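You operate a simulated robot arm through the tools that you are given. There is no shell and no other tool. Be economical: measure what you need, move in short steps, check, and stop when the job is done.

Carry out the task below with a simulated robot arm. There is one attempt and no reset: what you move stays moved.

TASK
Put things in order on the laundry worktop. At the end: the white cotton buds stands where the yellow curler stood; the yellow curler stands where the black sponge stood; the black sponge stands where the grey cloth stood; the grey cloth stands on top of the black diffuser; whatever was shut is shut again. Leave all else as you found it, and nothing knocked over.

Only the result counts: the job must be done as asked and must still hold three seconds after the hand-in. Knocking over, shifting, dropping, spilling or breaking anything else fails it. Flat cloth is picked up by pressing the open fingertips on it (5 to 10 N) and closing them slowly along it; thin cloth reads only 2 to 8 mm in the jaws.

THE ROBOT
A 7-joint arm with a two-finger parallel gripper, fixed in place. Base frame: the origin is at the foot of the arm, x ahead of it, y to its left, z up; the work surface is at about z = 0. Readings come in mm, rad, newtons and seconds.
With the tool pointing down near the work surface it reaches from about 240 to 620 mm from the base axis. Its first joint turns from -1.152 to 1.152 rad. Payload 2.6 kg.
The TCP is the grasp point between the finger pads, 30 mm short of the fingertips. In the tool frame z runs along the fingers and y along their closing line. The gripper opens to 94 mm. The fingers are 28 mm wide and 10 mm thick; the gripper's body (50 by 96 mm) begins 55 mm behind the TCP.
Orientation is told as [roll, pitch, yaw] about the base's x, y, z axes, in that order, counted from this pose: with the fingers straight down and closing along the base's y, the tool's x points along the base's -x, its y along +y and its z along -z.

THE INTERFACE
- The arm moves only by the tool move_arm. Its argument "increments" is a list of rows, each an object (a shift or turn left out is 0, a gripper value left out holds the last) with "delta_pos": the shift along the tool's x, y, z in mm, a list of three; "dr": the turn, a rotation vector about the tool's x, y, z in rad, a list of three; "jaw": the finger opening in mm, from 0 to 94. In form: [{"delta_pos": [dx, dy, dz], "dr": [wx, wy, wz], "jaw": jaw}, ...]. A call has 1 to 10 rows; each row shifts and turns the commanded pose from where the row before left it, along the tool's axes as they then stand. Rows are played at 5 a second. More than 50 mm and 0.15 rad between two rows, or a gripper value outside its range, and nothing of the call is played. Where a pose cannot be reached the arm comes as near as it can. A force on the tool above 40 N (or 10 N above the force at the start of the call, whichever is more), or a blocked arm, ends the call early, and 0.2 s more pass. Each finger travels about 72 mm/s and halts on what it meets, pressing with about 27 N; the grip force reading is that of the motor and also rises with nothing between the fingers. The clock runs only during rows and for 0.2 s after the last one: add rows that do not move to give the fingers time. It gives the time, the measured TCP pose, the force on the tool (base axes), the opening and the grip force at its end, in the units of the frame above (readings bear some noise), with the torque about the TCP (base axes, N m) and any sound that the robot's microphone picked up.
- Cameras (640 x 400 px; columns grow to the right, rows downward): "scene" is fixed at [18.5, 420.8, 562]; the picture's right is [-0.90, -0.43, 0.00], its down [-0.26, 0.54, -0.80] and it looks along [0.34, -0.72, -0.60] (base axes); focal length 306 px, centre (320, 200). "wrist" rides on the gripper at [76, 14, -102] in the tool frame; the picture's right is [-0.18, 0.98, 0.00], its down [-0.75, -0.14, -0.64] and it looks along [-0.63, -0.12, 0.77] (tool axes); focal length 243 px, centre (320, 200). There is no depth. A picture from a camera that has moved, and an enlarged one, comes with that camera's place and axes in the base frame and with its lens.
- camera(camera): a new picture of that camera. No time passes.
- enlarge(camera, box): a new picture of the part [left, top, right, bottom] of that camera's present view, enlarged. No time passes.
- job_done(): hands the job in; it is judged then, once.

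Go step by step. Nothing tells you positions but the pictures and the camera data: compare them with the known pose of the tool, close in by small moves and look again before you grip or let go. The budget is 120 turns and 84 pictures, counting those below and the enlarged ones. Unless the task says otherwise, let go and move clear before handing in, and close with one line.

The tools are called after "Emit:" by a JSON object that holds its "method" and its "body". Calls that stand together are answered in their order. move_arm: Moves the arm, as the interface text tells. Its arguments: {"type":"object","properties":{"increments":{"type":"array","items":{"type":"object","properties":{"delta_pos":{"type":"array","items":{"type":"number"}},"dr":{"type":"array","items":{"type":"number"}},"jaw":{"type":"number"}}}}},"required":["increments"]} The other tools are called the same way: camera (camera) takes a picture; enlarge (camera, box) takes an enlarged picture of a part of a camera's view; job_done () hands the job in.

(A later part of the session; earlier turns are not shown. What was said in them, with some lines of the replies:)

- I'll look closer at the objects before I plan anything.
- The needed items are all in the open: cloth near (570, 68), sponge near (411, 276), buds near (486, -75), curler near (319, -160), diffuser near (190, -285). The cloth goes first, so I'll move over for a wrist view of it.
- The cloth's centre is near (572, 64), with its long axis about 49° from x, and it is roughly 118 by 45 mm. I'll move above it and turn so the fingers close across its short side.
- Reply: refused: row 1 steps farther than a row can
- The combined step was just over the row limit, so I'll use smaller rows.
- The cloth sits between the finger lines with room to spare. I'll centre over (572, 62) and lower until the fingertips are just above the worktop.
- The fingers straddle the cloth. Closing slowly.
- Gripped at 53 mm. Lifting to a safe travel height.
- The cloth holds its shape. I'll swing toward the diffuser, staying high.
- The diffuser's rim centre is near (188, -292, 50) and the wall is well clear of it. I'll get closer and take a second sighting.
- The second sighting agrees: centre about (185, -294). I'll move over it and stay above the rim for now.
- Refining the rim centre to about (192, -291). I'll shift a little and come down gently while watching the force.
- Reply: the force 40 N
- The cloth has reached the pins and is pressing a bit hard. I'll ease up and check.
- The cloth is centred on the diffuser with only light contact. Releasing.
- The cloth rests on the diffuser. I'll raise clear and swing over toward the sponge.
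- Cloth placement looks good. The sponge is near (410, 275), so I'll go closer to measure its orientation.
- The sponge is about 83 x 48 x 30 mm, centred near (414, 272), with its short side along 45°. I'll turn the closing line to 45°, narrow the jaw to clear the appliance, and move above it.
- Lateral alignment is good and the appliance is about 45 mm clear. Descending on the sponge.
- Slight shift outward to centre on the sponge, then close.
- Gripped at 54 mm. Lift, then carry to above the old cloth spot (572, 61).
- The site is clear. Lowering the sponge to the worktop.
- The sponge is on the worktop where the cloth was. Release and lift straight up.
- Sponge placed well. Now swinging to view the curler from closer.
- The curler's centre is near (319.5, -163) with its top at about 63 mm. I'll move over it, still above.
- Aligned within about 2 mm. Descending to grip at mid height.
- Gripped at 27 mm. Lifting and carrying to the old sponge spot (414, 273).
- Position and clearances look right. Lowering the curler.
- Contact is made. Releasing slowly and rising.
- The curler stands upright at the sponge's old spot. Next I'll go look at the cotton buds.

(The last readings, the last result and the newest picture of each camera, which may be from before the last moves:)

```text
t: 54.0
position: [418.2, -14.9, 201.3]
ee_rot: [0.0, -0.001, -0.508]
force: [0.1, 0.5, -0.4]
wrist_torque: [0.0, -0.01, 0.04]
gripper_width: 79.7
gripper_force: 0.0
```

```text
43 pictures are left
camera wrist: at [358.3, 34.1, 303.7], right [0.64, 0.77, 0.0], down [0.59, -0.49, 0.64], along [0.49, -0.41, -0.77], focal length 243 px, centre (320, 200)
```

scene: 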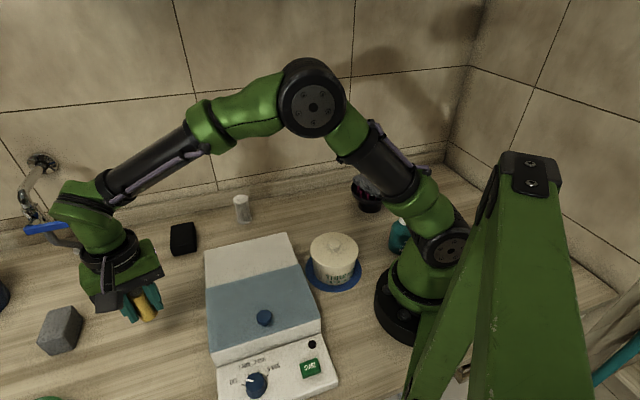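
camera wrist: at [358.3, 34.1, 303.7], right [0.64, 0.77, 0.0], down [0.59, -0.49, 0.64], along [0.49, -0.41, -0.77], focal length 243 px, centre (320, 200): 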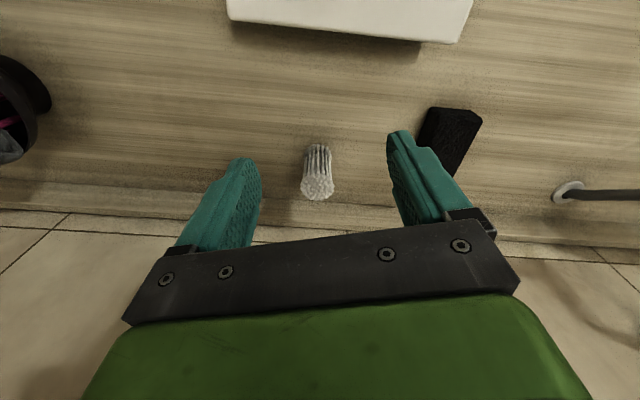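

The buds' centre is near (490, -80) with the top at about 72 mm. Moving above them.

Emit:
{"method": "move_arm", "body": {"increments": [{"delta_pos": [-47, -11, 0]}, {"delta_pos": [-47, -11, 0]}, {"delta_pos": [0, 0, 35]}, {"delta_pos": [0, 0, 33]}, {}]}}

Emit:
{"method": "camera", "body": {"camera": "wrist"}}

Emit:
{"method": "enlarge", "body": {"camera": "scene", "box": [180, 120, 310, 240]}}

```text
t: 55.2
position: [490.1, -79.8, 132.1]
ee_rot: [0.001, 0.0, -0.508]
force: [0.4, -0.5, 0.6]
wrist_torque: [-0.01, -0.02, 0.04]
gripper_width: 79.9
gripper_force: 0.0
```

```text
42 pictures are left
camera wrist: at [431.5, -29.6, 235.0], right [0.64, 0.77, 0.0], down [0.59, -0.49, 0.64], along [0.49, -0.41, -0.77], focal length 243 px, centre (320, 200)
```

wrist: 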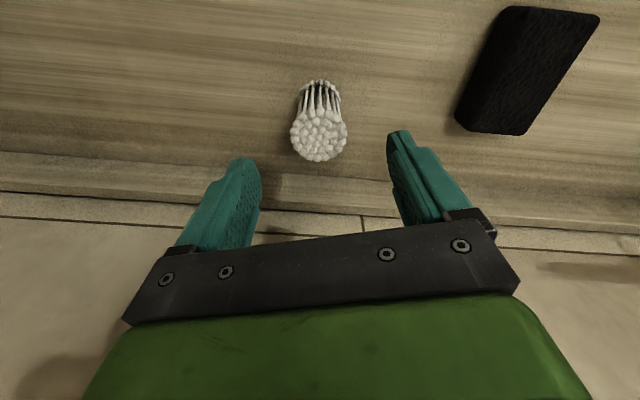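

```text
3.33 times, centred on (245, 180) of scene
camera zoom: at [18.5, 420.8, 562.0], right [-0.9, -0.43, 0.0], down [-0.26, 0.54, -0.8], along [0.34, -0.72, -0.6], focal length 1022 px, centre (570, 267)
```

zoom: 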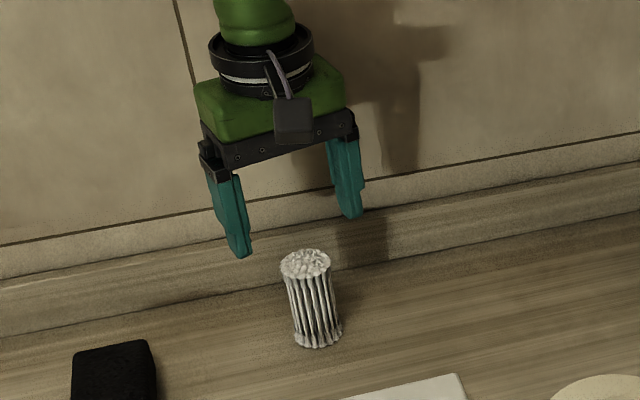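

Aligned. Descending and gripping the buds at mid height, slowly.

Emit:
{"method": "move_arm", "body": {"increments": [{"delta_pos": [1.2, 0.2, 30]}, {"delta_pos": [0, 0, 35]}, {"delta_pos": [0, 0, 24]}, {}, {"jaw": 65}, {"jaw": 55}, {"jaw": 48}, {"jaw": 41}, {"jaw": 35}, {"jaw": 30}]}}

Emit:
{"method": "enlarge", "body": {"camera": "scene", "box": [180, 120, 310, 240]}}

```text
t: 57.4
position: [491.4, -78.8, 43.0]
ee_rot: [0.001, -0.001, -0.507]
force: [0.7, 0.0, -0.3]
wrist_torque: [0.0, 0.02, 0.03]
gripper_width: 40.5
gripper_force: 26.8
```

```text
3.33 times, centred on (245, 180) of scene
camera zoom: at [18.5, 420.8, 562.0], right [-0.9, -0.43, 0.0], down [-0.26, 0.54, -0.8], along [0.34, -0.72, -0.6], focal length 1022 px, centre (570, 267)
```

zoom: 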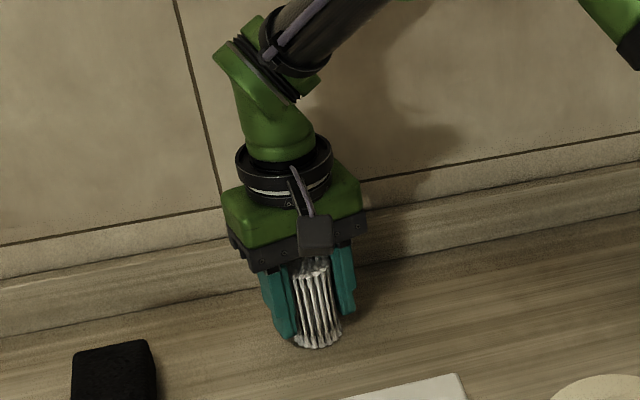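

Gripped at 40.5 mm. Lift and carry to the curler's old spot (318.5, -163).

Emit:
{"method": "move_arm", "body": {"increments": [{}, {"delta_pos": [0, 0, -10]}, {"delta_pos": [0, 0, -40]}, {"delta_pos": [0, 0, -45]}, {"delta_pos": [0, 0, -20]}, {}]}}

Emit:
{"method": "move_arm", "body": {"increments": [{"delta_pos": [27.5, -39.3, 0]}, {"delta_pos": [27.5, -39.3, 0]}, {"delta_pos": [27.5, -39.3, 0]}, {"delta_pos": [27.5, -39.3, 0]}, {}]}}

Emit:
{"method": "enlarge", "body": {"camera": "scene", "box": [240, 110, 400, 240]}}

Emit:
{"method": "camera", "body": {"camera": "wrist"}}

```text
t: 58.8
position: [489.6, -81.2, 160.2]
ee_rot: [0.001, 0.0, -0.506]
force: [1.2, -0.1, -0.2]
wrist_torque: [-0.03, 0.0, 0.01]
gripper_width: 40.6
gripper_force: 27.2
```

```text
t: 60.0
position: [315.1, -164.1, 157.8]
ee_rot: [0.0, 0.001, -0.507]
force: [-0.6, 0.9, -0.9]
wrist_torque: [0.03, 0.01, -0.01]
gripper_width: 40.4
gripper_force: 27.3
```

```text
3.08 times, centred on (320, 175) of scene
camera zoom: at [18.4, 420.8, 562.0], right [-0.9, -0.43, 0.0], down [-0.26, 0.54, -0.8], along [0.34, -0.72, -0.6], focal length 943 px, centre (320, 277)
```

zoom: 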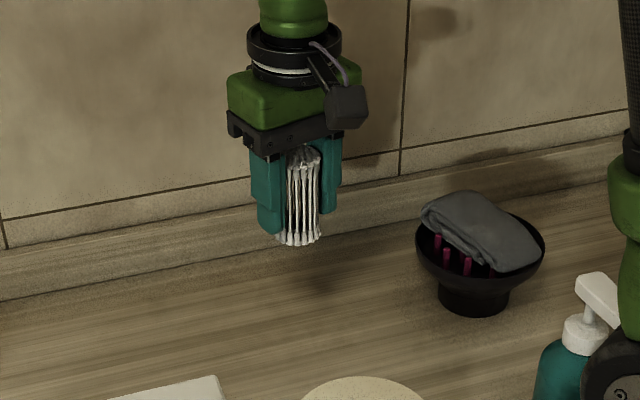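

```text
38 pictures are left
camera wrist: at [256.7, -113.5, 261.0], right [0.64, 0.77, 0.0], down [0.59, -0.49, 0.64], along [0.49, -0.41, -0.77], focal length 243 px, centre (320, 200)
```

wrist: 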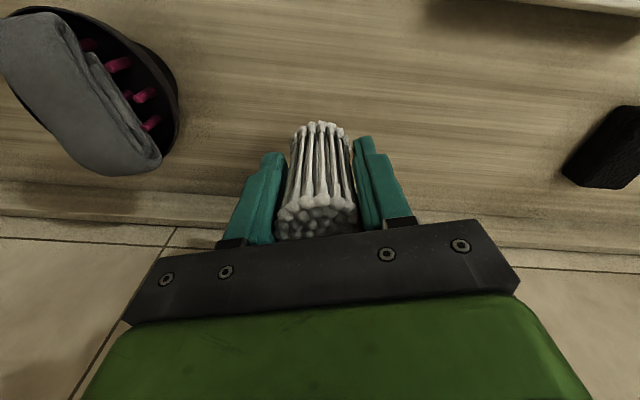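

Small correction, then lowering the buds.

Emit:
{"method": "move_arm", "body": {"increments": [{"delta_pos": [-1.5, 1.7, 0]}, {"delta_pos": [0, 0, 40]}, {"delta_pos": [0, 0, 40]}, {"delta_pos": [0, 0, 25]}, {"delta_pos": [0, 0, 6]}, {}]}}

Emit:
{"method": "move_arm", "body": {"increments": [{"delta_pos": [0, 0, 1]}, {"delta_pos": [0, 0, 1]}, {}]}}

```text
t: 61.4
position: [320.2, -161.2, 46.8]
ee_rot: [-0.001, -0.001, -0.509]
force: [-0.2, 0.2, 1.2]
wrist_torque: [0.01, 0.0, 0.0]
gripper_width: 40.4
gripper_force: 26.7
```

```text
t: 62.2
position: [319.5, -162.4, 45.0]
ee_rot: [0.001, 0.001, -0.509]
force: [0.2, -1.4, -0.7]
wrist_torque: [0.01, -0.03, -0.02]
gripper_width: 40.6
gripper_force: 27.1
```

Emit:
{"method": "move_arm", "body": {"increments": [{"delta_pos": [0, 0, 0.8]}, {"delta_pos": [0, 0, 0.7]}, {}]}}

Emit:
{"method": "enlarge", "body": {"camera": "scene", "box": [260, 140, 380, 238]}}

```text
t: 63.0
position: [319.6, -161.3, 44.0]
ee_rot: [0.0, -0.002, -0.506]
force: [0.4, -0.2, 0.2]
wrist_torque: [0.0, -0.02, 0.03]
gripper_width: 40.4
gripper_force: 27.1
```

```text
4.08 times, centred on (320, 189) of scene
camera zoom: at [18.5, 420.8, 562.0], right [-0.9, -0.43, 0.0], down [-0.26, 0.54, -0.8], along [0.34, -0.72, -0.6], focal length 1251 px, centre (320, 245)
```

zoom: 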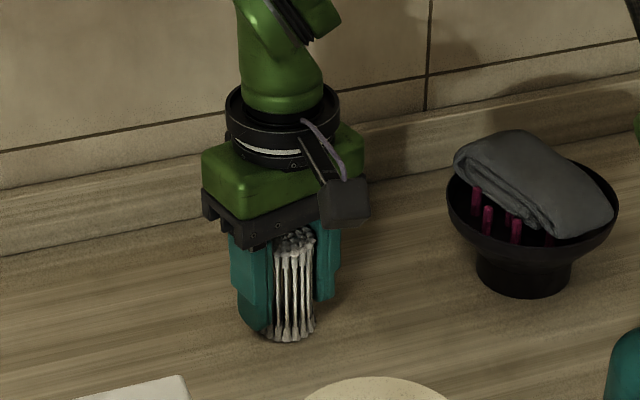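

Emit:
{"method": "move_arm", "body": {"increments": [{"delta_pos": [0, 0, 0.7]}, {"delta_pos": [0, 0, 0.7]}, {}]}}

```text
t: 63.8
position: [319.3, -162.7, 43.4]
ee_rot: [-0.001, -0.004, -0.507]
force: [-3.8, 3.3, 25.5]
wrist_torque: [0.07, 0.14, 0.0]
gripper_width: 40.6
gripper_force: 26.7
```

Firm contact. Easing back slightly, releasing slowly and rising.

Emit:
{"method": "move_arm", "body": {"increments": [{"delta_pos": [0, 0, -0.9]}, {"jaw": 43}, {"jaw": 48}, {"jaw": 58}, {"jaw": 72}, {}, {"delta_pos": [0, 0, -30]}, {"delta_pos": [0, 0, -45]}, {"delta_pos": [0, 0, -45]}, {"delta_pos": [0, 0, -45]}]}}

Emit:
{"method": "camera", "body": {"camera": "scene"}}

Emit:
{"method": "enlarge", "body": {"camera": "scene", "box": [140, 160, 420, 335]}}

```text
t: 66.0
position: [319.8, -164.2, 208.1]
ee_rot: [0.0, -0.001, -0.508]
force: [0.1, 0.1, 0.5]
wrist_torque: [0.01, 0.01, -0.03]
gripper_width: 71.9
gripper_force: 0.1
```

```text
36 pictures are left
```

scene: 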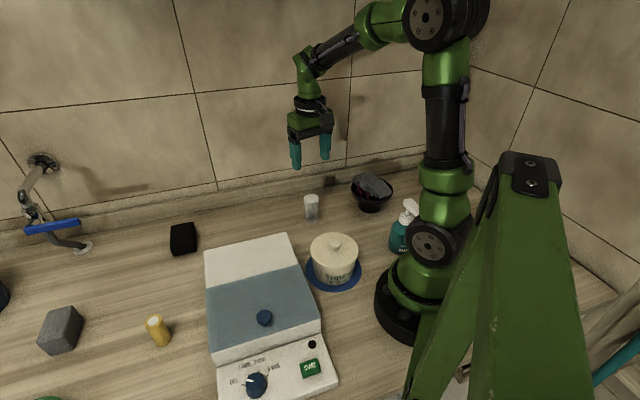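

```text
2.29 times, centred on (280, 248) of scene
camera zoom: at [18.5, 420.8, 562.0], right [-0.9, -0.43, 0.0], down [-0.26, 0.54, -0.8], along [0.34, -0.72, -0.6], focal length 700 px, centre (411, 91)
```

zoom: 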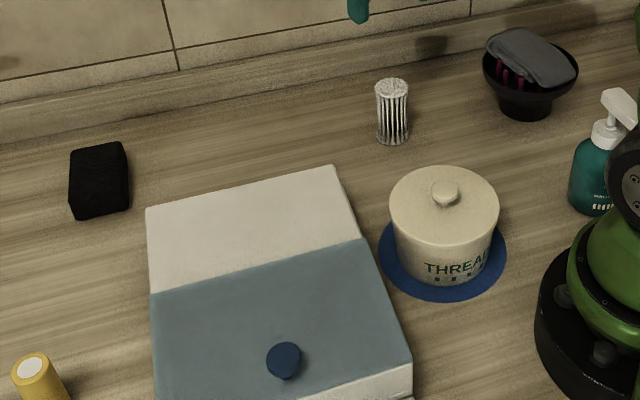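

All four items are in place and standing, the arm is clear, and nothing that was shut was opened. Handing in now.

Emit:
{"method": "job_done", "body": {}}

```text
The job is handed in.
```

The job is handed in: cotton buds at the curler's spot, curler at the sponge's spot, sponge at the cloth's spot, cloth on the diffuser, and nothing else looked moved in the last pictures.
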